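You operate a simulated robot arm through the tools that you are given. There is no shell and no other tool. Be economical: measure what you need, move in short steps, check, and stop when the job is done.

You run a simulated two-armed robot. Do the job below in one go: nothing can be reset, and whatever is moved stays where it is left.

TASK
Pick up the brown tall roll from the clear end of the wide table with one hand, pass it to the other hand and put it on the bench top left of the wooden press.

It is judged by the outcome, as a careful person would: the job done as asked, and still so three seconds after it is handed in. It fails if anything else is knocked over, pushed out of place, dropped, spilled or broken.

THE ROBOT
Two 7-joint arms with two-finger parallel grippers on one trunk, on a base that drives. Base frame: it is fixed to the floor where the robot stands at the start and does not move with it; the origin is under the middle of the robot, x ahead of it, y to its left, z up; the surface under the hand at the start is at about z = 800. Units: mm, degrees, N and s.
The left shoulder is at the start at [60, 143, 914], the right one opposite. With the tool pointing down near the work surface each hand reaches from about 320 to 740 mm from the robot's upright axis, wherever it stands, measured 20 degrees to its own side. Places, roughly: bench top left of the wooden press (29x13 cm) [3120, -2760, 900]. Payload 1.57 kg a hand.
The TCP of each hand is the grasp point between the finger pads, 30 mm short of the fingertips. In the tool frame z runs along the fingers and y along their closing line. The gripper opens to 110 mm. The fingers are 24 mm wide and 12 mm thick; the gripper's body (48 by 112 mm) begins 78 mm behind the TCP.
Orientation is that of the tool frame in the base frame, as [roll, pitch, yaw] about the fixed x, y, z axes, in that order (R = Rz(yaw) Ry(pitch) Rx(roll)). With the fingers straight down and closing along the base's y, the tool's x points along the base's -x, its y along +y and its z along -z.

THE INTERFACE
- The arms move only by the tool arm_command. It takes "left_series", "right_series" or both (then of equal length, played together; a hand with none holds still); each is a list of rows, each a list of 7 numbers: the turn, a rotation vector about the base's x, y, z in degrees, then the shift along the base's x, y, z in mm, then the closure, from 0 (fully open) to 1 (shut). In form: [[wx, wy, wz, x, y, z, claw], ...]. A call has 1 to 8 rows; each row shifts and turns the commanded pose from where the row before left it. Rows are played at 5 a second. More than 50 mm and 8.6 degrees between two rows, or a gripper value outside its range, and nothing of the call is played. A pose out of reach is approached as far as the arm can. The call stops where the force on the tool passes 40 N (or 10 N more than at its start, if that is more) or the arm is blocked; 0.2 s more then pass. Each finger travels about 45 mm/s and halts on what it meets, pressing with about 32 N; the grip force reading is that of the motor and also rises with nothing between the fingers. The clock runs only during rows and for 0.2 s after the last one: add rows that do not move to give the fingers time. The reply holds the time, the measured pose of the TCP, the force on the tool along the base axes, the opening and the grip force, in the units named above and with some noise, with the torque about the TCP (base axes, N m) and any sound that the robot's microphone picked up.
- Cameras (640 x 400 px; columns grow to the right, rows downward): "scene" is now at [45.8, -15.4, 1523.6]; the picture's right is [-0.18, -0.98, 0.00], its down [-0.75, 0.14, -0.65] and it looks along [0.64, -0.12, -0.76] (base axes); focal length 282 px, centre (320, 200). "left" rides on the left gripper at [70, -16, -141] in its tool frame; the picture's right is [0.23, 0.97, 0.00], its down [-0.86, 0.20, -0.48] and it looks along [-0.47, 0.11, 0.88] (tool axes); focal length 222 px, centre (320, 200). "right" rides on the right gripper at [70, 16, -141] in its tool frame; the picture's right is [-0.23, 0.97, 0.00], its down [-0.86, -0.20, -0.48] and it looks along [-0.47, -0.11, 0.88] (tool axes); focal length 222 px, centre (320, 200). There is no depth. A picture from a camera that has moved, and an enlarged one, comes with that camera's place and axes in the base frame and with its lens.
- capture(camera): a new picture of that camera. The clock stands still meanwhile.
- move_column(by): slides the trunk up (or, below 0, down) by that many mm; the arms and the scene camera ride with it, the base frame stays. It gives what a move gives, with no picture.
- roll_base(legs): drives the robot by 1 to 6 legs, each [ahead, left, turn to the left] in mm, mm and degrees, along the robot's own axes; the way and the turn of a leg run together, so that a leg with both is an arc; at most 1500 mm and 180 degrees a leg. The arms and the cameras ride along, it lands a little off, and it stops where it bumps. It gives what a move gives.
- turn_head(pan, tilt): turns the head with the scene camera to pan (to the left, within 86 degrees either way) and tilt (down, from -29 to 69), counted from straight ahead of the robot. It gives what a move gives.
- enlarge(camera, box): a new picture of the part [left, top, right, bottom] of that camera's present view, enlarged. The clock stands still meanwhile.
- sign_off(): hands the job in; it is judged then, once.

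Work in short steps. Places have to be worked out from the pictures, the camera data and where the tool is seen: move nearer, look again, correct. Check each grasp and each placing, and mend what went wrong. You have 120 turns and 88 pictures in all, those below and enlarged ones among them. Open the grippers and draw the arms clear of the work before you hand the job in, unless the task says otherwise; then end with one line.

The tools are called after "Emit:" by a JSON object that holds its "api" and its "payload". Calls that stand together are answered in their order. arm_command: Moves the arms, as the interface text tells. Its arguments: {"type":"object","properties":{"left_series":{"type":"array"},"right_series":{"type":"array"}},"required":[]} The other tools are called the same way: move_column (by) slides the trunk up or down; roll_base (legs) drives the base; turn_head (pan, tilt) turns the head that bears the scene camera; capture (camera) takes a picture; enlarge (camera, box) takes an enlarged picture of a part of a camera's view; sign_off () hands the job in.

At the start:

```text
t: 0.0
left_position: [544.5, 146.6, 1016.5]
left_orientation: [-180.0, 0.1, 179.9]
left_force: [-0.8, 0.2, 0.5]
left_moment: [-0.03, 0.02, -0.03]
left_finger_gap: 109.9
left_finger_force: 0.1
right_position: [411.2, -208.7, 1095.4]
right_orientation: [180.0, 0.1, 179.9]
right_force: [0.3, 0.4, 1.0]
right_moment: [0.01, 0.03, 0.01]
right_finger_gap: 110.1
right_finger_force: 0.1
trunk travel left (down, up): [-513.0, 77.0]
robot x, y, heading: [2.1, -0.3, -0.1]
head pan, tilt: [-10.6, 49.4]
```

scene: 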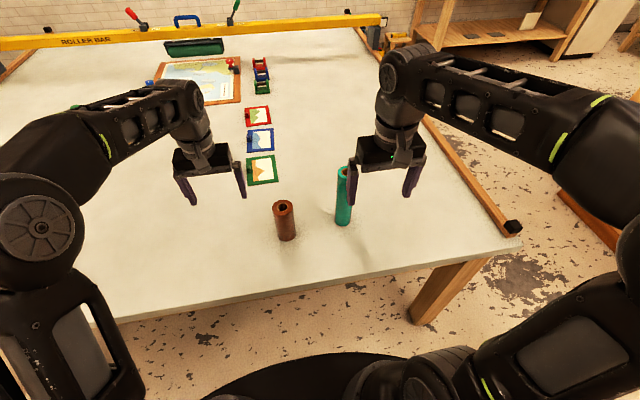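
right: 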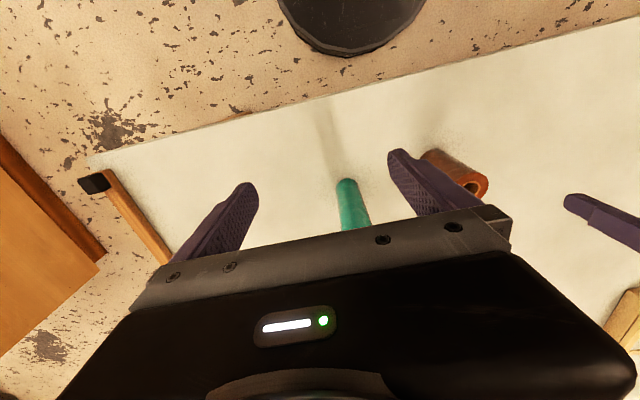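
left: 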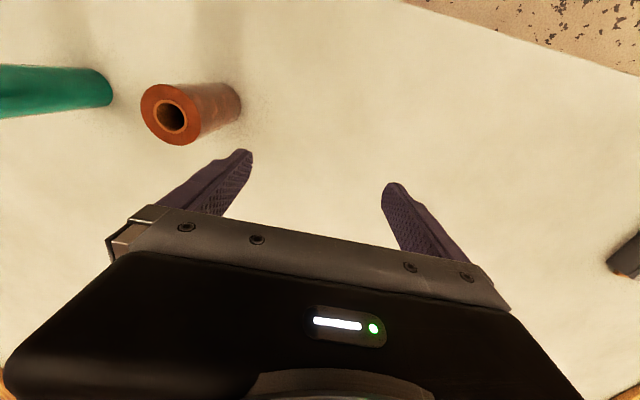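

I put the brown roll at about (528, -3), roughly 150 tall, with the teal one about 180 mm to its right. I'll enlarge the rolls to refine that.

Emit:
{"api": "enlarge", "payload": {"camera": "scene", "box": [230, 150, 390, 250]}}

Emit:
{"api": "turn_head", "payload": {"pan": -45, "tilt": 15}}

Emit:
{"api": "capture", "payload": {"camera": "scene"}}

```text
4.00 times, centred on (310, 200) of scene
camera zoom: at [45.8, -15.4, 1523.6], right [-0.18, -0.98, 0.0], down [-0.75, 0.14, -0.65], along [0.64, -0.12, -0.76], focal length 1129 px, centre (360, 200)
```

zoom: 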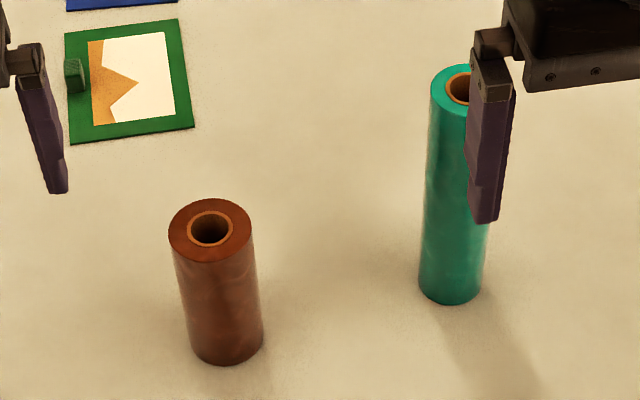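

```text
t: 1.0
left_position: [544.9, 146.6, 1016.5]
left_orientation: [-180.0, 0.1, 179.9]
left_force: [0.5, -0.5, 0.5]
left_moment: [0.01, 0.01, 0.02]
left_finger_gap: 110.1
left_finger_force: 0.2
right_position: [410.6, -209.6, 1094.5]
right_orientation: [-179.9, 0.1, -180.0]
right_force: [1.1, 0.3, 0.2]
right_moment: [-0.02, 0.0, -0.02]
right_finger_gap: 109.8
right_finger_force: 0.1
trunk travel left (down, up): [-513.0, 77.0]
robot x, y, heading: [2.9, 4.8, -0.0]
head pan, tilt: [-45.0, 15.0]
```

```text
83 pictures are left
camera scene: at [35.7, -67.1, 1576.4], right [-0.71, -0.71, 0.0], down [-0.18, 0.18, -0.97], along [0.68, -0.68, -0.26], focal length 282 px, centre (320, 200)
```

scene: 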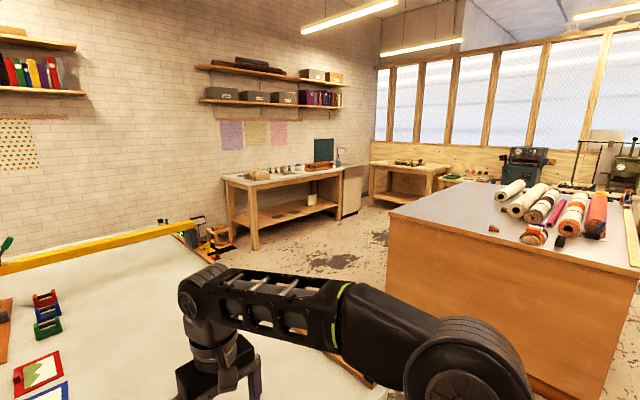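

The bench is the one by the far wall. I'll zoom on it.

Emit:
{"api": "enlarge", "payload": {"camera": "scene", "box": [210, 120, 370, 220]}}

Emit:
{"api": "turn_head", "payload": {"pan": -30, "tilt": 55}}

Emit:
{"api": "capture", "payload": {"camera": "scene"}}

```text
4.00 times, centred on (290, 170) of scene
camera zoom: at [35.7, -67.1, 1576.4], right [-0.71, -0.71, 0.0], down [-0.18, 0.18, -0.97], along [0.68, -0.68, -0.26], focal length 1129 px, centre (440, 320)
```

zoom: 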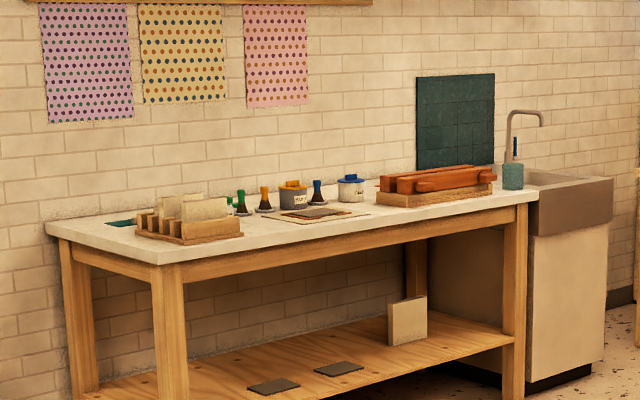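

```text
t: 2.1
left_position: [544.2, 147.0, 1015.4]
left_orientation: [-179.9, 0.0, -180.0]
left_force: [-0.3, -0.3, -0.3]
left_moment: [0.03, -0.01, -0.02]
left_finger_gap: 109.9
left_finger_force: 0.1
right_position: [411.3, -208.1, 1093.9]
right_orientation: [-180.0, 0.2, -180.0]
right_force: [0.1, -0.4, -0.3]
right_moment: [0.01, 0.02, 0.02]
right_finger_gap: 110.0
right_finger_force: 0.1
trunk travel left (down, up): [-513.0, 77.0]
robot x, y, heading: [-2.7, -3.3, -0.0]
head pan, tilt: [-30.0, 55.0]
```

```text
81 pictures are left
camera scene: at [32.0, -37.2, 1516.3], right [-0.5, -0.87, 0.0], down [-0.71, 0.41, -0.57], along [0.5, -0.29, -0.82], focal length 282 px, centre (320, 200)
```

scene: 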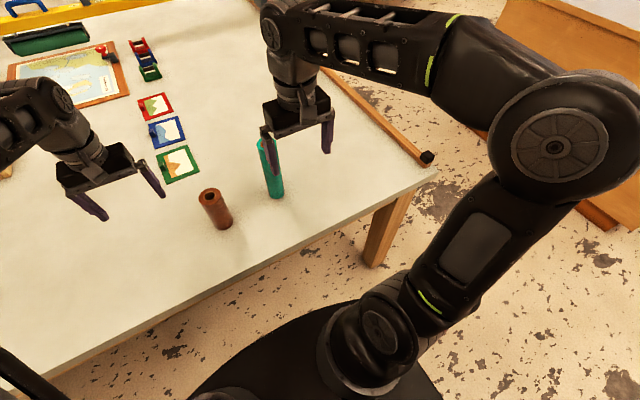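

The bench front runs along y at x≈2850, so I'll face +x there. My plan is for the left hand to grip the roll low from its left, tilted. The right hand will then take the top part, tilted from the robot's side. I'll start by yawing the left hand.

Emit:
{"api": "arm_command", "payload": {"left_series": [[0, 0, -8.4, -5, 0, 0, 0], [0, 0, -8.4, -5, 0, 0, 0], [0, 0, -8.4, -5, 0, 0, 0], [0, 0, -8.4, -5, 0, 0, 0], [0, 0, -8.4, -5, 0, 0, 0], [0, 0, -8.4, -5, 0, 0, 0], [0, 0, -8.4, -5, 0, 0, 0], [0, 0, -8.4, -5, 0, 0, 0]]}}

Emit:
{"api": "arm_command", "payload": {"left_series": [[0, 0, -7.8, -5, 0, 0, 0], [-8.05, -2.16, 0, 0, 0, 0, 0], [-8.05, -2.16, 0, 0, 0, 0, 0], [-8.05, -2.16, 0, 0, 0, 0, 0], [-8.05, -2.16, 0, 0, 0, 0, 0], [-8.05, -2.16, 0, 0, 0, 0, 0], [-8.05, -2.16, 0, 0, 0, 0, 0], [0, 0, 0, 0, 0, 0, 0]]}}

Emit:
{"api": "capture", "payload": {"camera": "scene"}}

Emit:
{"api": "capture", "payload": {"camera": "left"}}

```text
t: 3.9
left_position: [504.3, 146.5, 1014.9]
left_orientation: [-179.9, 0.1, 112.7]
left_force: [-0.5, 0.2, 0.2]
left_moment: [-0.02, 0.01, -0.01]
left_finger_gap: 110.1
left_finger_force: 0.0
right_position: [411.2, -209.1, 1095.1]
right_orientation: [179.9, 0.2, 180.0]
right_force: [0.9, -0.1, -0.3]
right_moment: [0.01, -0.01, 0.0]
right_finger_gap: 110.3
right_finger_force: 0.1
trunk travel left (down, up): [-513.0, 77.0]
robot x, y, heading: [-2.0, 0.8, 0.1]
head pan, tilt: [-30.0, 55.0]
```

```text
t: 5.7
left_position: [500.4, 146.3, 1015.6]
left_orientation: [179.9, 50.1, 104.9]
left_force: [-0.4, 0.9, 0.5]
left_moment: [0.0, -0.02, 0.01]
left_finger_gap: 109.7
left_finger_force: 0.0
right_position: [411.7, -208.6, 1094.6]
right_orientation: [180.0, 0.1, -179.9]
right_force: [0.7, 0.8, -0.3]
right_moment: [0.0, -0.01, -0.04]
right_finger_gap: 110.1
right_finger_force: 0.0
trunk travel left (down, up): [-513.0, 77.0]
robot x, y, heading: [3.9, 1.8, -0.2]
head pan, tilt: [-30.0, 55.0]
```

```text
80 pictures are left
camera scene: at [31.9, -37.4, 1516.2], right [-0.5, -0.87, 0.0], down [-0.71, 0.41, -0.57], along [0.5, -0.29, -0.82], focal length 282 px, centre (320, 200)
```

scene: 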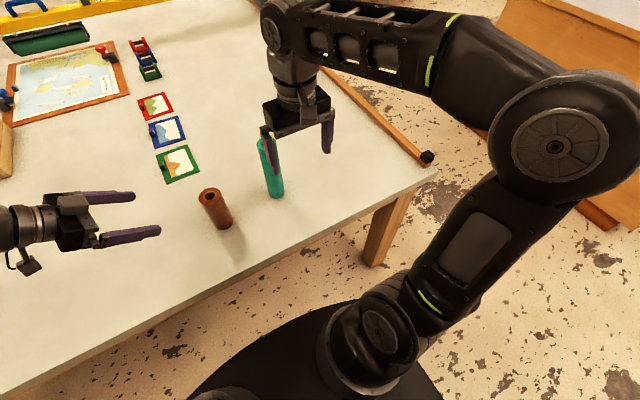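

```text
79 pictures are left
camera left: at [443.6, 290.0, 1053.8], right [0.9, 0.39, -0.17], down [0.24, -0.12, 0.96], along [0.36, -0.91, -0.21], focal length 222 px, centre (320, 200)
```

left: 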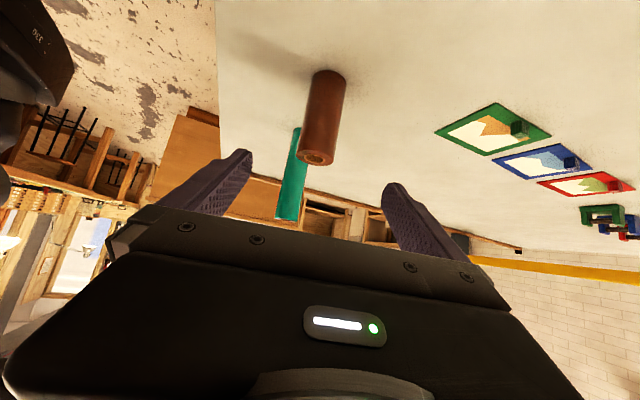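

Reached. The left camera puts the roll near (536, -1), so I'll use x≈532. I move to the pre-grasp about 150 mm back along the tool axis and check.

Emit:
{"api": "arm_command", "payload": {"left_series": [[0, 0, 0, 1, -17, -34, 0], [0, 0, 0, 1, -17, -34, 0], [0, 0, 0, 0, 0, 0, 0]]}}

Emit:
{"api": "capture", "payload": {"camera": "left"}}

Emit:
{"api": "enlarge", "payload": {"camera": "scene", "box": [60, 150, 300, 300]}}

```text
t: 6.5
left_position: [502.2, 111.2, 947.1]
left_orientation: [-180.0, 50.0, 105.0]
left_force: [-0.2, 0.3, 0.3]
left_moment: [0.01, 0.02, 0.01]
left_finger_gap: 109.8
left_finger_force: 0.1
right_position: [411.4, -207.7, 1095.1]
right_orientation: [-180.0, 0.2, 180.0]
right_force: [-0.6, -0.3, 0.0]
right_moment: [0.01, 0.0, -0.01]
right_finger_gap: 110.0
right_finger_force: 0.1
trunk travel left (down, up): [-513.0, 77.0]
robot x, y, heading: [-0.7, -2.4, -0.1]
head pan, tilt: [-30.0, 55.0]
```

```text
78 pictures are left
camera left: at [444.9, 254.3, 984.9], right [0.9, 0.39, -0.17], down [0.24, -0.13, 0.96], along [0.36, -0.91, -0.21], focal length 222 px, centre (320, 200)
```

left: 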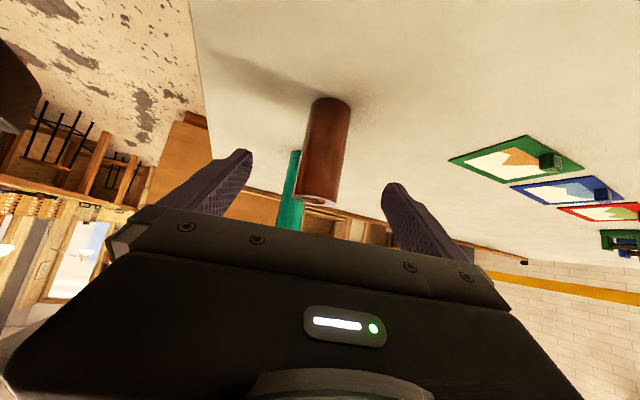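

```text
2.67 times, centred on (180, 225) of scene
camera zoom: at [31.8, -37.2, 1516.3], right [-0.5, -0.87, 0.0], down [-0.71, 0.41, -0.57], along [0.5, -0.29, -0.82], focal length 753 px, centre (693, 133)
```

zoom: 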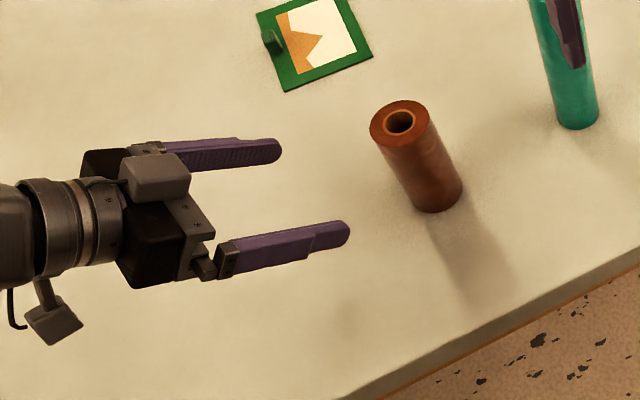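

The tool line aims at the roll. I advance most of the way and look before the last bit.

Emit:
{"api": "arm_command", "payload": {"left_series": [[0, 0, 0, 7, -26.5, -25, 0], [0, 0, 0, 7, -26.5, -25, 0], [0, 0, 0, 7, -26, -24, 0], [0, 0, 0, 0, 0, 0, 0]]}}

Emit:
{"api": "enlarge", "payload": {"camera": "scene", "box": [100, 150, 300, 275]}}

Emit:
{"api": "capture", "payload": {"camera": "left"}}

```text
t: 7.5
left_position: [523.1, 33.7, 873.5]
left_orientation: [180.0, 49.9, 105.0]
left_force: [0.3, 0.3, -0.1]
left_moment: [-0.01, -0.01, 0.02]
left_finger_gap: 110.2
left_finger_force: 0.0
right_position: [411.4, -208.9, 1094.7]
right_orientation: [-180.0, 0.1, -180.0]
right_force: [0.4, -0.4, 0.0]
right_moment: [-0.01, -0.03, -0.01]
right_finger_gap: 110.0
right_finger_force: 0.1
trunk travel left (down, up): [-513.0, 77.0]
robot x, y, heading: [-1.0, 0.8, -0.1]
head pan, tilt: [-30.0, 55.0]
```

```text
3.20 times, centred on (200, 212) of scene
camera zoom: at [31.6, -37.1, 1516.3], right [-0.5, -0.87, 0.0], down [-0.71, 0.41, -0.57], along [0.5, -0.29, -0.82], focal length 903 px, centre (704, 160)
```

zoom: 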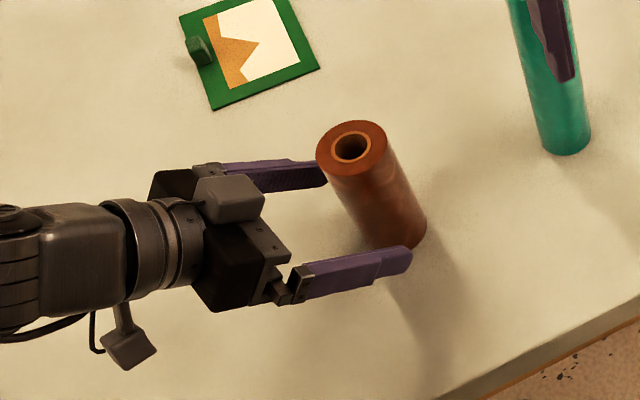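

```text
75 pictures are left
camera left: at [465.9, 176.3, 911.3], right [0.9, 0.39, -0.17], down [0.24, -0.12, 0.96], along [0.36, -0.91, -0.21], focal length 222 px, centre (320, 200)
```

left: 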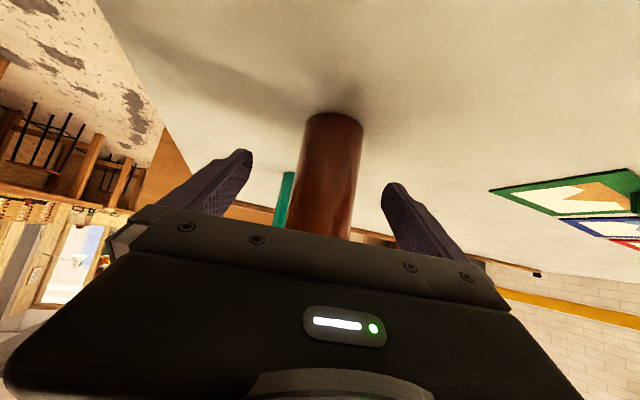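

The roll sits about 6 mm to +x of centre. I go in a bit less deep so the box on top of the gripper stays clear of the roll, then close.

Emit:
{"api": "arm_command", "payload": {"left_series": [[0, 0, 0, 6, -12, -12, 0], [0, 0, 0, 5, -12, -12, 0], [0, 0, 0, 0, 0, 0, 0.2], [0, 0, 0, 0, 0, 0, 0.35]]}}

Emit:
{"api": "enlarge", "payload": {"camera": "scene", "box": [100, 150, 300, 275]}}

Emit:
{"api": "capture", "payload": {"camera": "left"}}

```text
t: 8.5
left_position: [536.3, 9.5, 850.3]
left_orientation: [-179.9, 50.0, 105.0]
left_force: [-0.5, -0.5, 0.3]
left_moment: [-0.02, -0.03, -0.02]
left_finger_gap: 71.6
left_finger_force: 0.0
right_position: [411.1, -208.6, 1094.4]
right_orientation: [-179.9, 0.1, 180.0]
right_force: [-0.3, -0.5, 0.3]
right_moment: [0.02, -0.03, -0.01]
right_finger_gap: 109.9
right_finger_force: 0.1
trunk travel left (down, up): [-513.0, 77.0]
robot x, y, heading: [-1.0, -0.8, 0.1]
head pan, tilt: [-30.0, 55.0]
```

```text
3.20 times, centred on (200, 212) of scene
camera zoom: at [32.0, -37.2, 1516.2], right [-0.5, -0.87, 0.0], down [-0.71, 0.41, -0.57], along [0.5, -0.29, -0.82], focal length 903 px, centre (704, 160)
```

zoom: 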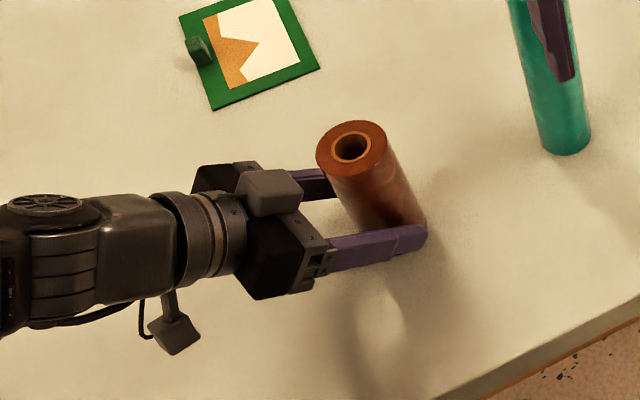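

```text
73 pictures are left
camera left: at [477.8, 153.6, 887.1], right [0.9, 0.39, -0.17], down [0.24, -0.12, 0.96], along [0.36, -0.91, -0.21], focal length 222 px, centre (320, 200)
```

left: 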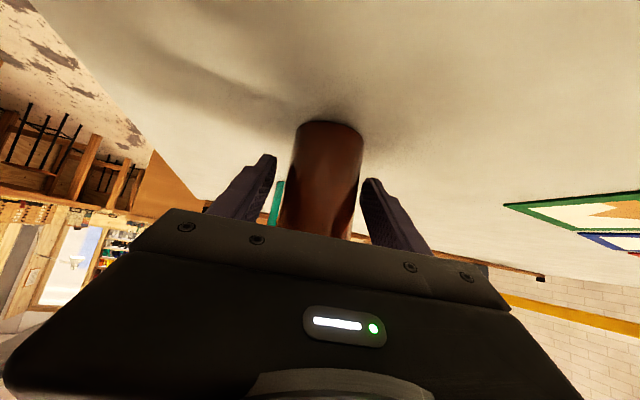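

The fingers are centred on the roll. I close fully.

Emit:
{"api": "arm_command", "payload": {"left_series": [[0, 0, 0, 0, 0, 0, 0.5], [0, 0, 0, 0, 0, 0, 0.7], [0, 0, 0, 0, 0, 0, 1], [0, 0, 0, 0, 0, 0, 1], [0, 0, 0, 0, 0, 0, 1]]}}

Emit:
{"api": "enlarge", "payload": {"camera": "scene", "box": [100, 150, 300, 275]}}

```text
t: 9.7
left_position: [535.1, 11.2, 849.7]
left_orientation: [179.9, 50.0, 105.1]
left_force: [1.4, 1.1, 1.3]
left_moment: [0.05, -0.16, 0.04]
left_finger_gap: 54.8
left_finger_force: 32.0
right_position: [412.0, -208.6, 1094.5]
right_orientation: [180.0, 0.1, -180.0]
right_force: [0.0, -0.9, -0.7]
right_moment: [0.01, 0.0, 0.03]
right_finger_gap: 109.9
right_finger_force: 0.1
trunk travel left (down, up): [-513.0, 77.0]
robot x, y, heading: [0.1, -2.0, -0.0]
head pan, tilt: [-30.0, 55.0]
```

```text
3.20 times, centred on (200, 212) of scene
camera zoom: at [32.1, -37.1, 1516.3], right [-0.5, -0.87, 0.0], down [-0.71, 0.41, -0.57], along [0.5, -0.29, -0.82], focal length 903 px, centre (704, 160)
```

zoom: 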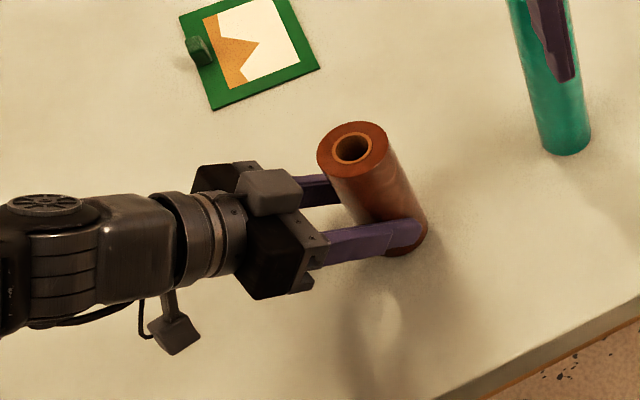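

Gripped at 54.8 mm, 32 N. I lift it straight up in small steps.

Emit:
{"api": "arm_command", "payload": {"left_series": [[0, 0, 0, 0, 0, 15, 1], [0, 0, 0, 0, 0, 25, 1], [0, 0, 0, 0, 0, 35, 1], [0, 0, 0, 0, 0, 35, 1], [0, 0, 0, 0, 0, 40, 1], [0, 0, 0, 0, 0, 0, 1]]}}

Emit:
{"api": "capture", "payload": {"camera": "scene"}}

```text
t: 11.1
left_position: [535.8, 11.2, 1000.8]
left_orientation: [-179.9, 50.0, 105.2]
left_force: [0.1, 0.4, -3.1]
left_moment: [0.03, 0.01, 0.0]
left_finger_gap: 54.7
left_finger_force: 32.1
right_position: [412.6, -209.2, 1095.0]
right_orientation: [179.9, 0.0, 180.0]
right_force: [0.6, -0.2, -0.2]
right_moment: [0.03, -0.02, 0.04]
right_finger_gap: 110.0
right_finger_force: 0.1
trunk travel left (down, up): [-513.0, 77.0]
robot x, y, heading: [-0.6, -2.6, 0.1]
head pan, tilt: [-30.0, 55.0]
```

```text
71 pictures are left
camera scene: at [32.6, -37.0, 1516.2], right [-0.5, -0.87, 0.0], down [-0.71, 0.41, -0.57], along [0.5, -0.29, -0.82], focal length 282 px, centre (320, 200)
```

scene: 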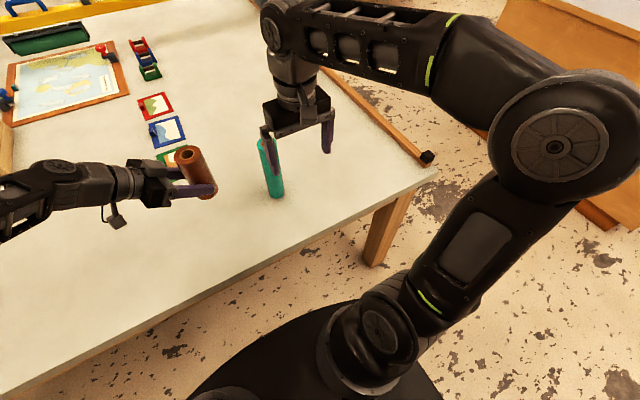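

The lift is clean, with about 3.5 N of weight. I'll bring the roll closer and a bit lower while the right hand yaws +90, so its fingers close along x and it leans away from the left hand.

Emit:
{"api": "arm_command", "payload": {"left_series": [[0, 0, 0, -10, 0, -10, 1], [0, 0, 0, -10, 0, -10, 1], [0, 0, 0, -10, 0, -10, 1], [0, 0, 0, -10, 0, -10, 1], [0, 0, 0, -10, 0, -10, 1], [0, 0, 0, -10, 0, -10, 1], [0, 0, 0, -5, 0, -10, 1], [0, 0, 0, 0, 0, 0, 1]], "right_series": [[0, 0, 8.2, 0, 0, 5, 0], [0, 0, 8.2, 0, 0, 5, 0], [0, 0, 8.2, 0, 0, 5, 0], [0, 0, 8.2, 0, 0, 5, 0], [0, 0, 8.2, 0, 0, 0, 0], [0, 0, 8.2, 0, 0, 0, 0], [0, 0, 8.2, 0, 0, 0, 0], [0, 0, 8.2, 0, 0, 0, 0]]}}

Emit:
{"api": "arm_command", "payload": {"right_series": [[0, 0, 8.2, 5, 0, 0, 0], [0, 0, 8.2, 5, 0, 0, 0], [0, 0, 8.0, 5, 0, 0, 0], [7.5, 0, 0, 5, 0, 0, 0], [7.5, 0, 0, 5, 0, 0, 0], [0, 0, 0, 0, 0, 0, 0]]}}

Emit:
{"api": "turn_head", "payload": {"pan": 0, "tilt": 50}}

Emit:
{"api": "capture", "payload": {"camera": "scene"}}

Emit:
{"api": "capture", "payload": {"camera": "right"}}

```text
t: 12.9
left_position: [468.2, 9.8, 930.8]
left_orientation: [179.9, 50.0, 105.0]
left_force: [0.4, -0.5, -2.4]
left_moment: [0.09, -0.01, 0.02]
left_finger_gap: 54.9
left_finger_force: 32.0
right_position: [412.3, -207.5, 1113.3]
right_orientation: [-180.0, 0.1, -114.2]
right_force: [-0.5, 0.4, 0.3]
right_moment: [0.0, -0.04, -0.01]
right_finger_gap: 109.9
right_finger_force: 0.0
trunk travel left (down, up): [-513.0, 77.0]
robot x, y, heading: [1.2, 1.6, -0.1]
head pan, tilt: [-30.0, 55.0]
```

```text
t: 14.3
left_position: [469.8, 11.0, 929.5]
left_orientation: [-179.9, 50.1, 105.0]
left_force: [0.9, 0.4, -3.7]
left_moment: [0.04, 0.05, -0.03]
left_finger_gap: 55.1
left_finger_force: 32.0
right_position: [439.1, -207.8, 1110.4]
right_orientation: [-179.8, 15.1, -90.0]
right_force: [0.2, -0.3, -1.1]
right_moment: [-0.02, -0.04, 0.02]
right_finger_gap: 110.1
right_finger_force: 0.1
right hand out of reach, approached as far as the arm can: row 4
trunk travel left (down, up): [-513.0, 77.0]
robot x, y, heading: [1.5, -3.1, 0.2]
head pan, tilt: [-30.0, 55.0]
```

```text
t: 15.2
left_position: [468.9, 10.6, 929.5]
left_orientation: [-179.9, 50.0, 105.0]
left_force: [0.7, 0.3, -3.3]
left_moment: [0.01, 0.02, 0.0]
left_finger_gap: 55.0
left_finger_force: 32.1
right_position: [438.8, -208.1, 1111.6]
right_orientation: [-179.8, 15.1, -90.0]
right_force: [0.5, -0.2, 1.4]
right_moment: [-0.02, 0.02, 0.02]
right_finger_gap: 110.1
right_finger_force: 0.0
trunk travel left (down, up): [-513.0, 77.0]
robot x, y, heading: [-1.6, 0.8, -0.0]
head pan, tilt: [0.0, 50.0]
```

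```text
70 pictures are left
camera scene: at [46.8, -1.2, 1522.7], right [0.0, -1.0, 0.0], down [-0.77, 0.0, -0.64], along [0.64, 0.0, -0.77], focal length 282 px, centre (320, 200)
```

scene: 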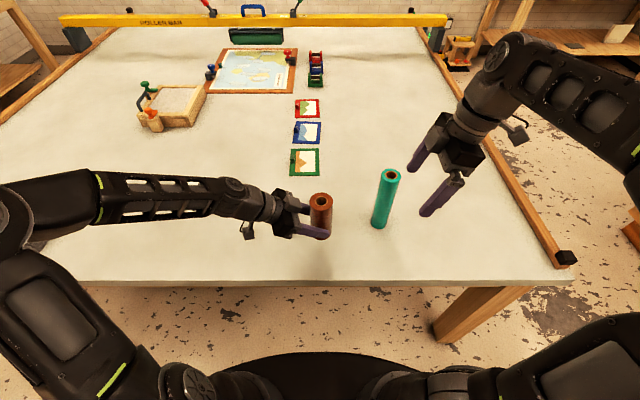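

```text
69 pictures are left
camera right: at [421.5, -312.4, 1228.5], right [-0.97, 0.22, 0.06], down [0.2, 0.7, 0.69], along [0.11, 0.68, -0.73], focal length 222 px, centre (320, 200)
```

right: 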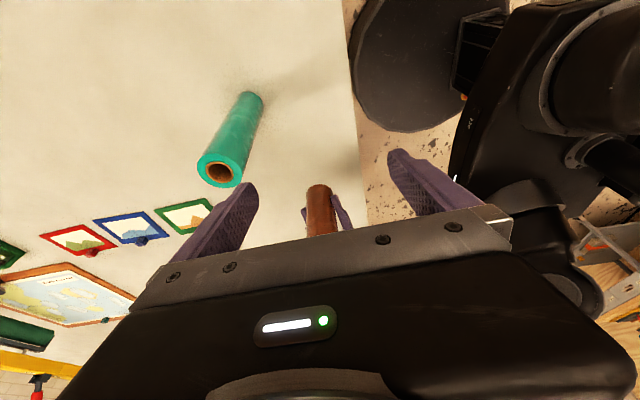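

The roll axis is at about (472, -4) with its top near z 1016. I move the right hand above it.

Emit:
{"api": "arm_command", "payload": {"right_series": [[0, 0, 0, 8, 45, 0, 0], [0, 0, 0, 8, 45, 0, 0], [0, 0, 0, 8, 45, 0, 0], [0, 0, 0, 8, 45, -5, 0], [0, 0, 0, 0, 0, 0, 0]]}}

Emit:
{"api": "enlarge", "payload": {"camera": "scene", "box": [200, 110, 440, 260]}}

Emit:
{"api": "capture", "payload": {"camera": "right"}}

```text
t: 16.4
left_position: [468.5, 9.6, 929.7]
left_orientation: [-180.0, 50.0, 104.9]
left_force: [0.7, 0.4, -2.7]
left_moment: [0.04, 0.02, 0.03]
left_finger_gap: 54.8
left_finger_force: 31.5
right_position: [471.0, -28.4, 1107.6]
right_orientation: [179.9, 15.1, -90.0]
right_force: [0.0, -0.4, 0.5]
right_moment: [0.01, -0.01, 0.01]
right_finger_gap: 110.0
right_finger_force: 0.0
trunk travel left (down, up): [-513.0, 77.0]
robot x, y, heading: [0.1, -1.0, -0.1]
head pan, tilt: [0.0, 50.0]
```

```text
2.67 times, centred on (320, 185) of scene
camera zoom: at [46.6, -1.6, 1522.7], right [0.0, -1.0, 0.0], down [-0.77, 0.0, -0.64], along [0.64, 0.0, -0.77], focal length 753 px, centre (320, 240)
```

zoom: 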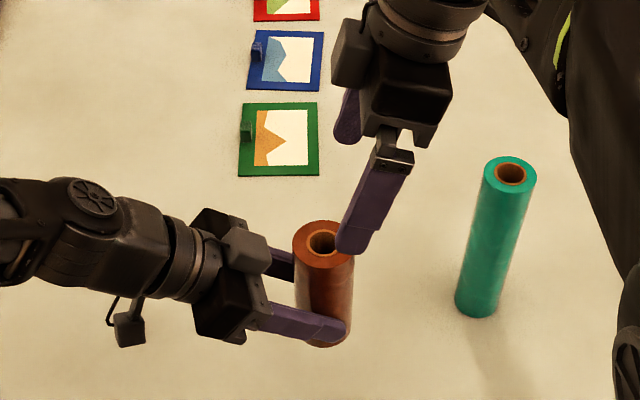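

```text
67 pictures are left
camera right: at [453.9, -133.4, 1225.1], right [-0.97, 0.22, 0.06], down [0.2, 0.7, 0.68], along [0.11, 0.68, -0.73], focal length 222 px, centre (320, 200)
```

right: 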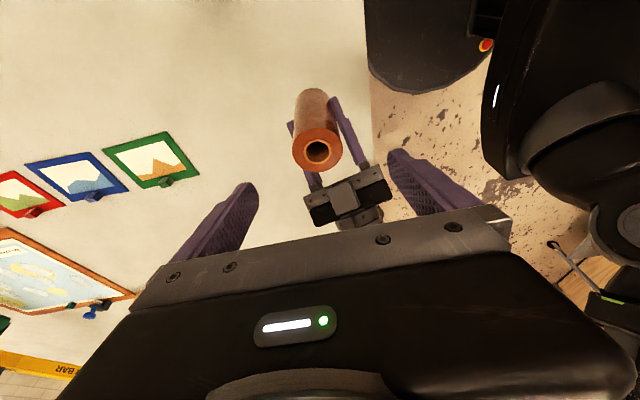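

Both views agree on the roll axis at about (472, -6). I descend part way.

Emit:
{"api": "arm_command", "payload": {"right_series": [[0, 0, 0, 1, 6, -30, 0], [0, 0, 0, 0, 6, -30, 0], [0, 0, 0, 0, 5, -25, 0], [0, 0, 0, 0, 0, 0, 0]]}}

Emit:
{"api": "enlarge", "payload": {"camera": "scene", "box": [240, 130, 400, 230]}}

Emit:
{"api": "capture", "payload": {"camera": "right"}}

```text
t: 17.4
left_position: [469.5, 9.1, 930.2]
left_orientation: [-180.0, 50.1, 105.0]
left_force: [0.3, -0.3, -4.0]
left_moment: [0.05, 0.02, 0.03]
left_finger_gap: 54.7
left_finger_force: 31.4
right_position: [471.0, -11.0, 1021.5]
right_orientation: [180.0, 15.2, -90.0]
right_force: [0.1, -0.1, -0.6]
right_moment: [0.0, -0.01, -0.01]
right_finger_gap: 109.9
right_finger_force: 0.0
trunk travel left (down, up): [-513.0, 77.0]
robot x, y, heading: [0.7, 5.2, -0.2]
head pan, tilt: [0.0, 50.0]
```

```text
4.00 times, centred on (320, 180) of scene
camera zoom: at [46.7, -1.1, 1522.7], right [0.0, -1.0, 0.0], down [-0.77, 0.0, -0.64], along [0.64, 0.0, -0.77], focal length 1129 px, centre (320, 280)
```

zoom: 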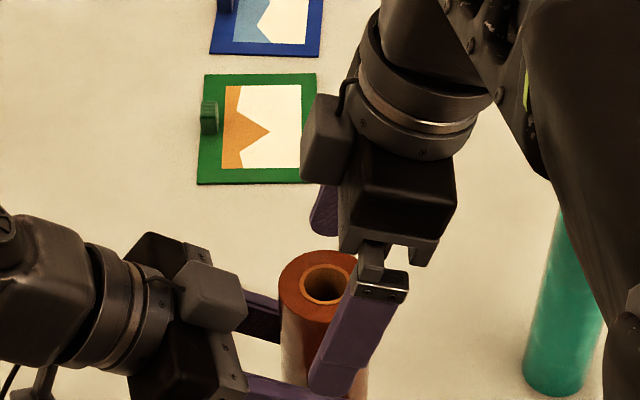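

```text
65 pictures are left
camera right: at [454.8, -115.2, 1139.4], right [-0.97, 0.22, 0.06], down [0.2, 0.7, 0.68], along [0.11, 0.68, -0.73], focal length 222 px, centre (320, 200)
```

right: 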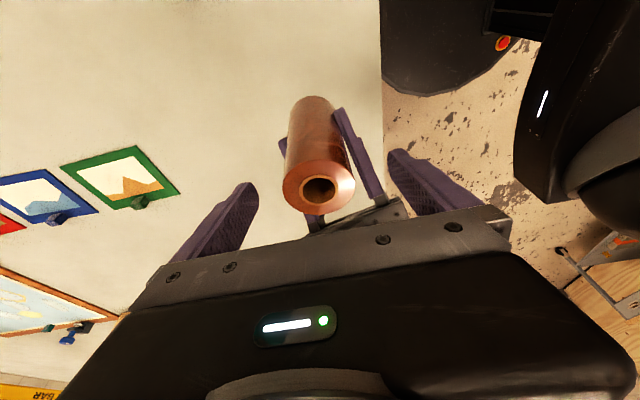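

Alignment is good. I descend the last ~30 mm and close the right hand while the left holds.

Emit:
{"api": "arm_command", "payload": {"right_series": [[0, 0, 0, 0, 3, -16, 0], [0, 0, 0, 0, 3, -15, 0], [0, 0, 0, 0, 0, 0, 0.25], [0, 0, 0, 0, 0, 0, 0.4], [0, 0, 0, 0, 0, 0, 0.5], [0, 0, 0, 0, 0, 0, 1], [0, 0, 0, 0, 0, 0, 1], [0, 0, 0, 0, 0, 0, 1]]}}

Emit:
{"api": "enlarge", "payload": {"camera": "scene", "box": [240, 130, 400, 230]}}

Emit:
{"api": "capture", "payload": {"camera": "right"}}

```text
t: 19.2
left_position: [468.7, 10.4, 930.5]
left_orientation: [-179.9, 49.9, 105.0]
left_force: [-10.0, 0.7, -0.7]
left_moment: [0.0, -0.41, 0.05]
left_finger_gap: 54.4
left_finger_force: 31.9
right_position: [473.0, -5.3, 991.6]
right_orientation: [-179.9, 15.1, -90.0]
right_force: [9.4, -1.1, 0.2]
right_moment: [-0.05, -0.21, -0.19]
right_finger_gap: 56.3
right_finger_force: 31.8
trunk travel left (down, up): [-513.0, 77.0]
robot x, y, heading: [0.2, 0.5, 0.0]
head pan, tilt: [0.0, 50.0]
```

```text
4.00 times, centred on (320, 180) of scene
camera zoom: at [46.8, -1.0, 1522.7], right [0.0, -1.0, 0.0], down [-0.77, 0.0, -0.64], along [0.64, 0.0, -0.77], focal length 1129 px, centre (320, 280)
```

zoom: 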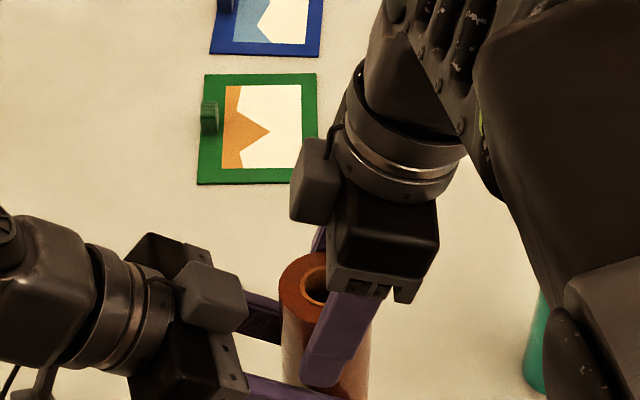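

```text
63 pictures are left
camera right: at [455.1, -109.1, 1109.1], right [-0.97, 0.22, 0.06], down [0.2, 0.7, 0.68], along [0.11, 0.68, -0.73], focal length 222 px, centre (320, 200)
```

right: 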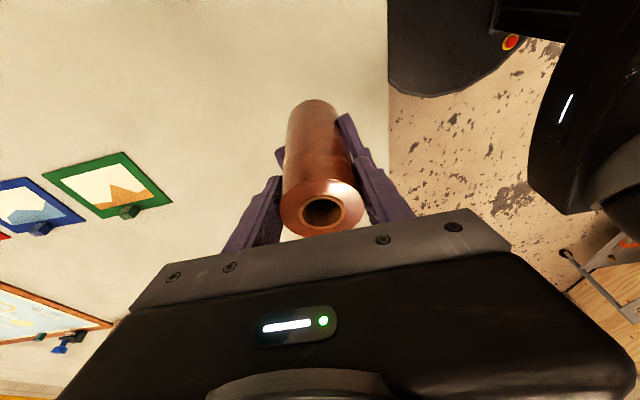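

Both hands hold it with a 10 N sideways strain, so I ease the right hand 2 mm toward +x to see it drop.

Emit:
{"api": "arm_command", "payload": {"right_series": [[0, 0, 0, 2, 0, 0, 1], [0, 0, 0, 0, 0, 0, 1]]}}

```text
t: 19.8
left_position: [469.7, 10.6, 929.0]
left_orientation: [-180.0, 50.0, 105.1]
left_force: [-2.8, -1.4, -10.8]
left_moment: [0.73, 0.31, 0.19]
left_finger_gap: 54.8
left_finger_force: 31.8
right_position: [473.6, -4.0, 991.3]
right_orientation: [179.9, 15.1, -90.0]
right_force: [2.2, 1.0, 6.4]
right_moment: [-0.53, -0.41, -0.25]
right_finger_gap: 56.2
right_finger_force: 31.7
trunk travel left (down, up): [-513.0, 77.0]
robot x, y, heading: [1.7, -0.1, -0.0]
head pan, tilt: [0.0, 50.0]
```

The strain is down. Now I open the left hand, with the right holding still.

Emit:
{"api": "arm_command", "payload": {"left_series": [[0, 0, 0, 0, 0, 0, 0.4], [0, 0, 0, 0, 0, 0, 0.2], [0, 0, 0, 0, 0, 0, 0], [0, 0, 0, 0, 0, 0, 0], [0, 0, 0, 0, 0, 0, 0]], "right_series": [[0, 0, 0, 0, 0, 0, 1], [0, 0, 0, 0, 0, 0, 1], [0, 0, 0, 0, 0, 0, 1], [0, 0, 0, 0, 0, 0, 1], [0, 0, 0, 0, 0, 0, 1]]}}

Emit:
{"api": "enlarge", "payload": {"camera": "scene", "box": [240, 130, 400, 230]}}

Emit:
{"api": "capture", "payload": {"camera": "left"}}

```text
t: 21.0
left_position: [470.5, 10.4, 930.2]
left_orientation: [-180.0, 50.0, 105.1]
left_force: [-0.4, 0.2, -0.5]
left_moment: [-0.03, -0.03, -0.01]
left_finger_gap: 109.9
left_finger_force: 0.0
right_position: [474.1, -4.6, 990.4]
right_orientation: [179.9, 15.1, -90.0]
right_force: [-0.8, -0.1, -1.8]
right_moment: [-0.02, 0.05, -0.01]
right_finger_gap: 56.1
right_finger_force: 32.0
trunk travel left (down, up): [-513.0, 77.0]
robot x, y, heading: [-3.5, 1.1, -0.0]
head pan, tilt: [0.0, 50.0]
```

```text
4.00 times, centred on (320, 180) of scene
camera zoom: at [46.8, -1.0, 1522.7], right [0.0, -1.0, 0.0], down [-0.77, 0.0, -0.64], along [0.64, 0.0, -0.77], focal length 1129 px, centre (320, 280)
```

zoom: 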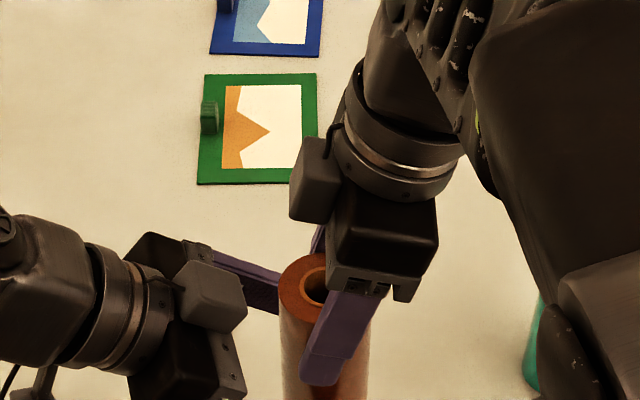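

```text
61 pictures are left
camera left: at [412.6, 153.9, 967.8], right [0.9, 0.39, -0.17], down [0.24, -0.13, 0.96], along [0.36, -0.91, -0.21], focal length 222 px, centre (320, 200)
```

left: 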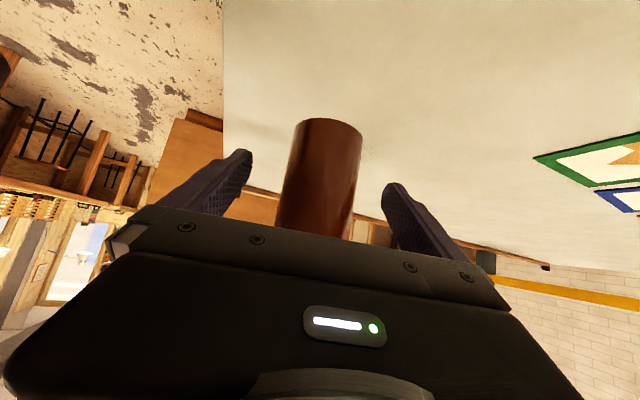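

The right hand holds it alone with no slip. I withdraw the left along its axis, then raise the right.

Emit:
{"api": "arm_command", "payload": {"left_series": [[0, 0, 0, -7, 28, 24, 0], [0, 0, 0, -7, 28, 24, 0], [0, 0, 0, -7, 28, 24, 0], [0, 0, 0, -10, 28, 24, 0], [0, 0, 0, -20, 20, 0, 0], [0, 0, 0, -20, 20, 0, 0]], "right_series": [[0, 0, 0, 0, 0, 0, 1], [0, 0, 0, 0, 0, 0, 1], [0, 0, 0, 0, 0, 20, 1], [0, 0, 0, 0, 0, 30, 1], [0, 0, 0, 0, 0, 30, 1], [0, 0, 0, 0, 0, 30, 1]]}}

Emit:
{"api": "capture", "payload": {"camera": "scene"}}

```text
t: 22.4
left_position: [399.2, 162.7, 1027.6]
left_orientation: [179.9, 50.1, 104.8]
left_force: [0.0, 0.2, 0.2]
left_moment: [-0.03, -0.02, 0.03]
left_finger_gap: 110.0
left_finger_force: 0.1
right_position: [474.3, -5.5, 1100.1]
right_orientation: [-180.0, 15.1, -89.9]
right_force: [0.4, 0.3, -3.5]
right_moment: [0.02, 0.05, 0.01]
right_finger_gap: 56.6
right_finger_force: 32.0
trunk travel left (down, up): [-513.0, 77.0]
robot x, y, heading: [-0.9, -2.1, 0.0]
head pan, tilt: [0.0, 50.0]
```

```text
60 pictures are left
camera scene: at [46.2, -1.0, 1522.7], right [0.0, -1.0, 0.0], down [-0.77, 0.0, -0.64], along [0.64, 0.0, -0.77], focal length 282 px, centre (320, 200)
```

scene: 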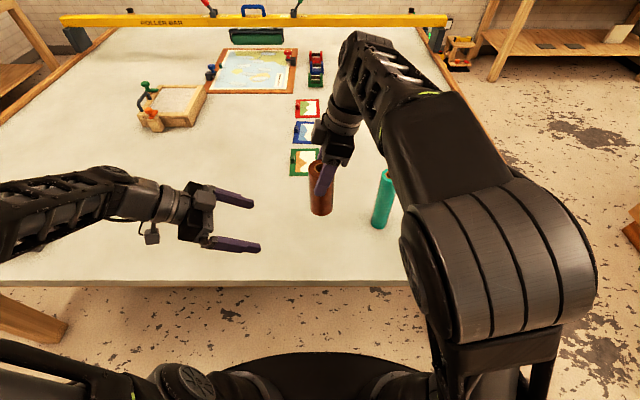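

Nothing else was disturbed. I back the base off 150 mm, then put both hands back to forward-facing orientations.

Emit:
{"api": "roll_base", "payload": {"legs": [[-150, 0, 0]]}}

Emit:
{"api": "arm_command", "payload": {"left_series": [[8.05, 2.16, 0, 0, 5, 0, 0], [8.05, 2.16, 0, 0, 5, 0, 0], [8.05, 2.16, 0, 0, 5, 0, 0], [8.05, 2.16, 0, 0, 5, 0, 0], [8.05, 2.16, 0, 0, 5, 0, 0], [8.05, 2.16, 0, 0, 5, 0, 0], [0, 0, 8.4, 0, 0, 0, 0], [0, 0, 8.4, 0, 0, 0, 0]], "right_series": [[0, 0, -8.2, 0, -15, 0, 1], [0, 0, -8.2, 0, -15, 0, 1], [0, 0, -8.2, 0, -15, 0, 1], [0, 0, -8.2, 0, -15, 0, 1], [0, 0, -8.2, 0, -15, 0, 1], [0, 0, -8.2, 0, -15, 0, 1], [0, 0, -8.2, 0, -15, 0, 1], [0, 0, -8.2, 0, -15, 0, 1]]}}

Emit:
{"api": "arm_command", "payload": {"left_series": [[0, 0, 8.4, 0, 0, 0, 0], [0, 0, 8.4, 0, 0, 0, 0], [0, 0, 8.4, 0, 0, 0, 0], [0, 0, 8.4, 0, 0, 0, 0], [0, 0, 8.4, 0, 0, 0, 0], [0, 0, 8.4, 0, 0, 0, 0], [0, 0, 7.8, 0, 0, 0, 0]], "right_series": [[0, 0, -8.2, -10, -10, 0, 1], [0, 0, -8.2, -10, -10, 0, 1], [0, 0, -8.0, -10, -10, 0, 1], [0, 0, 0, -10, -10, 0, 1], [0, 0, 0, -10, 0, 0, 1], [0, 0, 0, -10, 0, 0, 1], [0, 0, 0, 0, 0, 0, 1]]}}

Emit:
{"api": "capture", "payload": {"camera": "scene"}}

```text
t: 23.8
left_position: [247.3, 163.7, 1026.5]
left_orientation: [180.0, 50.1, 105.0]
left_force: [-0.4, -0.1, -0.3]
left_moment: [0.02, -0.03, 0.0]
left_finger_gap: 110.1
left_finger_force: 0.0
right_position: [322.1, -3.1, 1099.0]
right_orientation: [179.9, 15.1, -89.8]
right_force: [-0.5, -0.3, -3.8]
right_moment: [0.0, -0.08, 0.0]
right_finger_gap: 56.2
right_finger_force: 31.8
trunk travel left (down, up): [-513.0, 77.0]
robot x, y, heading: [-150.8, 1.6, 0.1]
head pan, tilt: [0.0, 50.0]
```

```text
t: 25.6
left_position: [248.1, 193.6, 1027.2]
left_orientation: [179.9, -0.1, 122.0]
left_force: [0.5, 0.8, -0.3]
left_moment: [0.0, -0.01, -0.02]
left_finger_gap: 110.0
left_finger_force: 0.1
right_position: [324.7, -122.8, 1100.0]
right_orientation: [179.9, 15.1, -155.5]
right_force: [-0.3, -0.5, -3.0]
right_moment: [-0.02, -0.01, 0.02]
right_finger_gap: 55.9
right_finger_force: 32.0
trunk travel left (down, up): [-513.0, 77.0]
robot x, y, heading: [-151.9, 1.2, 0.1]
head pan, tilt: [0.0, 50.0]
```

```text
t: 27.2
left_position: [248.6, 194.1, 1025.8]
left_orientation: [180.0, 0.0, -179.9]
left_force: [0.6, 0.6, -0.4]
left_moment: [0.02, 0.0, -0.01]
left_finger_gap: 109.7
left_finger_force: 0.1
right_position: [262.7, -162.3, 1100.5]
right_orientation: [-180.0, 15.2, -179.8]
right_force: [-0.5, 2.1, -2.5]
right_moment: [0.06, -0.05, -0.01]
right_finger_gap: 56.1
right_finger_force: 32.7
trunk travel left (down, up): [-513.0, 77.0]
robot x, y, heading: [-150.6, 0.0, 0.3]
head pan, tilt: [0.0, 50.0]
```

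```text
59 pictures are left
camera scene: at [-103.5, -1.1, 1522.7], right [0.0, -1.0, 0.0], down [-0.77, 0.0, -0.64], along [0.64, 0.0, -0.77], focal length 282 px, centre (320, 200)
```

scene: 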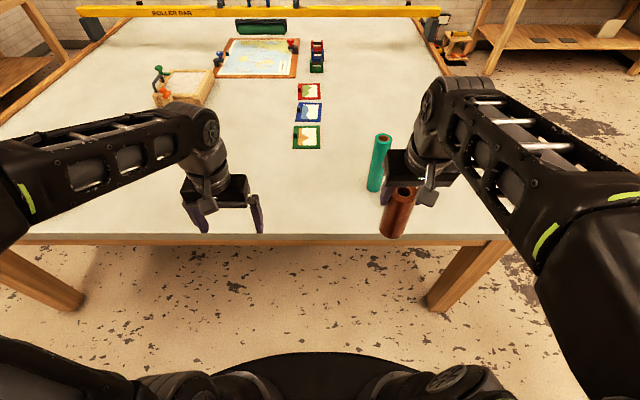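

The roll is secure and vertical. I check to the right before driving that way.

Emit:
{"api": "turn_head", "payload": {"pan": -80, "tilt": 35}}

Emit:
{"api": "capture", "payload": {"camera": "scene"}}

```text
t: 28.7
left_position: [248.2, 193.5, 1026.3]
left_orientation: [179.9, 0.1, 179.9]
left_force: [-0.3, -0.8, 0.3]
left_moment: [0.02, 0.01, 0.0]
left_finger_gap: 110.0
left_finger_force: 0.1
right_position: [263.7, -163.4, 1100.8]
right_orientation: [179.9, 15.0, -179.8]
right_force: [0.3, 0.2, -3.4]
right_moment: [0.0, -0.02, 0.01]
right_finger_gap: 55.8
right_finger_force: 31.7
trunk travel left (down, up): [-513.0, 77.0]
robot x, y, heading: [-150.9, 0.0, 0.4]
head pan, tilt: [-80.0, 35.0]
```

```text
58 pictures are left
camera scene: at [-165.1, -88.1, 1544.5], right [-0.98, -0.18, 0.0], down [-0.1, 0.56, -0.82], along [0.14, -0.81, -0.57], focal length 282 px, centre (320, 200)
```

scene: 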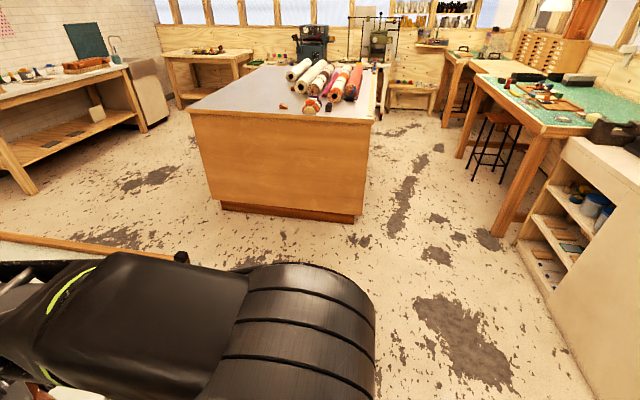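

The aisle is clear, with the cabinet face at y≈-1960 and the table edge at -690. I drive right along y≈-1300, then forward.

Emit:
{"api": "roll_base", "payload": {"legs": [[0, -1290, 0], [1450, 0, 0]]}}

Emit:
{"api": "turn_head", "payload": {"pan": -35, "tilt": 25}}

Emit:
{"api": "capture", "payload": {"camera": "scene"}}

```text
t: 42.0
left_position: [1697.5, -1012.8, 1026.6]
left_orientation: [179.8, 0.0, -176.9]
left_force: [-0.2, 0.3, -0.2]
left_moment: [0.0, 0.03, 0.02]
left_finger_gap: 110.2
left_finger_force: 0.0
right_position: [1732.0, -1367.6, 1100.5]
right_orientation: [-179.9, 15.0, -176.9]
right_force: [-0.7, 0.1, -3.6]
right_moment: [0.02, -0.01, 0.02]
right_finger_gap: 55.4
right_finger_force: 32.4
trunk travel left (down, up): [-513.0, 77.0]
robot x, y, heading: [1312.2, -1224.9, 3.0]
head pan, tilt: [-80.0, 35.0]
```

```text
t: 43.1
left_position: [1698.0, -1011.9, 1026.9]
left_orientation: [179.9, 0.0, -176.9]
left_force: [-0.7, -0.3, 0.8]
left_moment: [0.01, 0.03, -0.01]
left_finger_gap: 110.0
left_finger_force: 0.1
right_position: [1730.9, -1368.2, 1099.7]
right_orientation: [179.9, 15.1, -176.9]
right_force: [-0.5, 0.7, -3.3]
right_moment: [0.0, 0.03, 0.0]
right_finger_gap: 55.7
right_finger_force: 32.2
trunk travel left (down, up): [-513.0, 77.0]
robot x, y, heading: [1309.8, -1225.7, 2.9]
head pan, tilt: [-35.0, 25.0]
```

```text
57 pictures are left
camera scene: at [1357.0, -1278.2, 1560.2], right [-0.53, -0.85, 0.0], down [-0.36, 0.22, -0.91], along [0.77, -0.48, -0.42], focal length 282 px, centre (320, 200)
```

scene: 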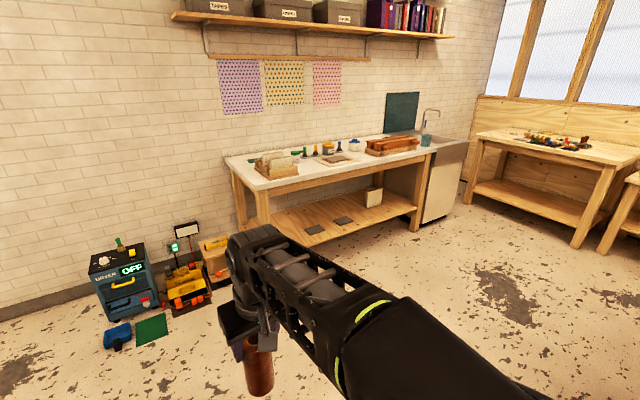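

The bench front is at x≈2880 and the way is clear. I go ahead to x≈2100, straighten the heading, and strafe right to y≈-2570.

Emit:
{"api": "roll_base", "payload": {"legs": [[0, 0, -3], [790, 0, 0], [0, -1340, 0]]}}

Emit:
{"api": "turn_head", "payload": {"pan": -15, "tilt": 35}}

Emit:
{"api": "capture", "payload": {"camera": "scene"}}

```text
t: 54.1
left_position: [2514.6, -2380.4, 1027.2]
left_orientation: [179.9, 0.0, -179.4]
left_force: [-0.1, -0.2, -0.4]
left_moment: [-0.01, 0.0, 0.01]
left_finger_gap: 109.9
left_finger_force: 0.2
right_position: [2533.4, -2737.4, 1100.0]
right_orientation: [179.9, 15.2, -179.4]
right_force: [-0.3, -0.1, -3.1]
right_moment: [-0.01, -0.01, 0.03]
right_finger_gap: 55.2
right_finger_force: 31.7
trunk travel left (down, up): [-513.0, 77.0]
robot x, y, heading: [2121.2, -2578.1, 0.7]
head pan, tilt: [-35.0, 25.0]
```

```text
t: 55.0
left_position: [2515.7, -2380.4, 1026.5]
left_orientation: [179.9, 0.0, -179.4]
left_force: [0.3, 0.2, -1.0]
left_moment: [0.04, 0.01, 0.01]
left_finger_gap: 110.0
left_finger_force: 0.2
right_position: [2533.5, -2737.7, 1099.8]
right_orientation: [180.0, 15.1, -179.3]
right_force: [0.4, -0.5, -3.6]
right_moment: [0.01, 0.03, -0.04]
right_finger_gap: 54.8
right_finger_force: 31.8
trunk travel left (down, up): [-513.0, 77.0]
robot x, y, heading: [2117.7, -2575.7, 0.7]
head pan, tilt: [-15.0, 35.0]
```

```text
56 pictures are left
camera scene: at [2173.6, -2601.2, 1544.5], right [-0.25, -0.97, 0.0], down [-0.56, 0.14, -0.82], along [0.79, -0.2, -0.57], focal length 282 px, centre (320, 200)
```

scene: 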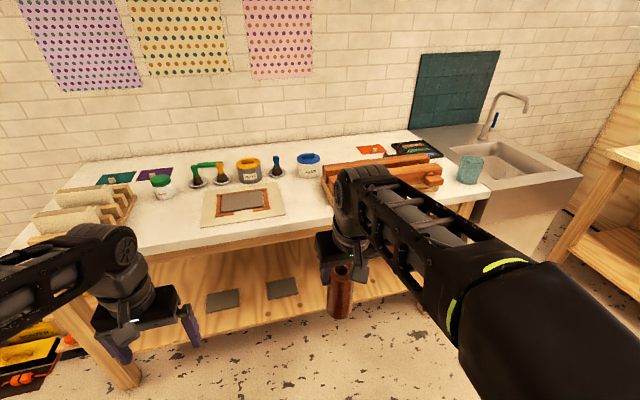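

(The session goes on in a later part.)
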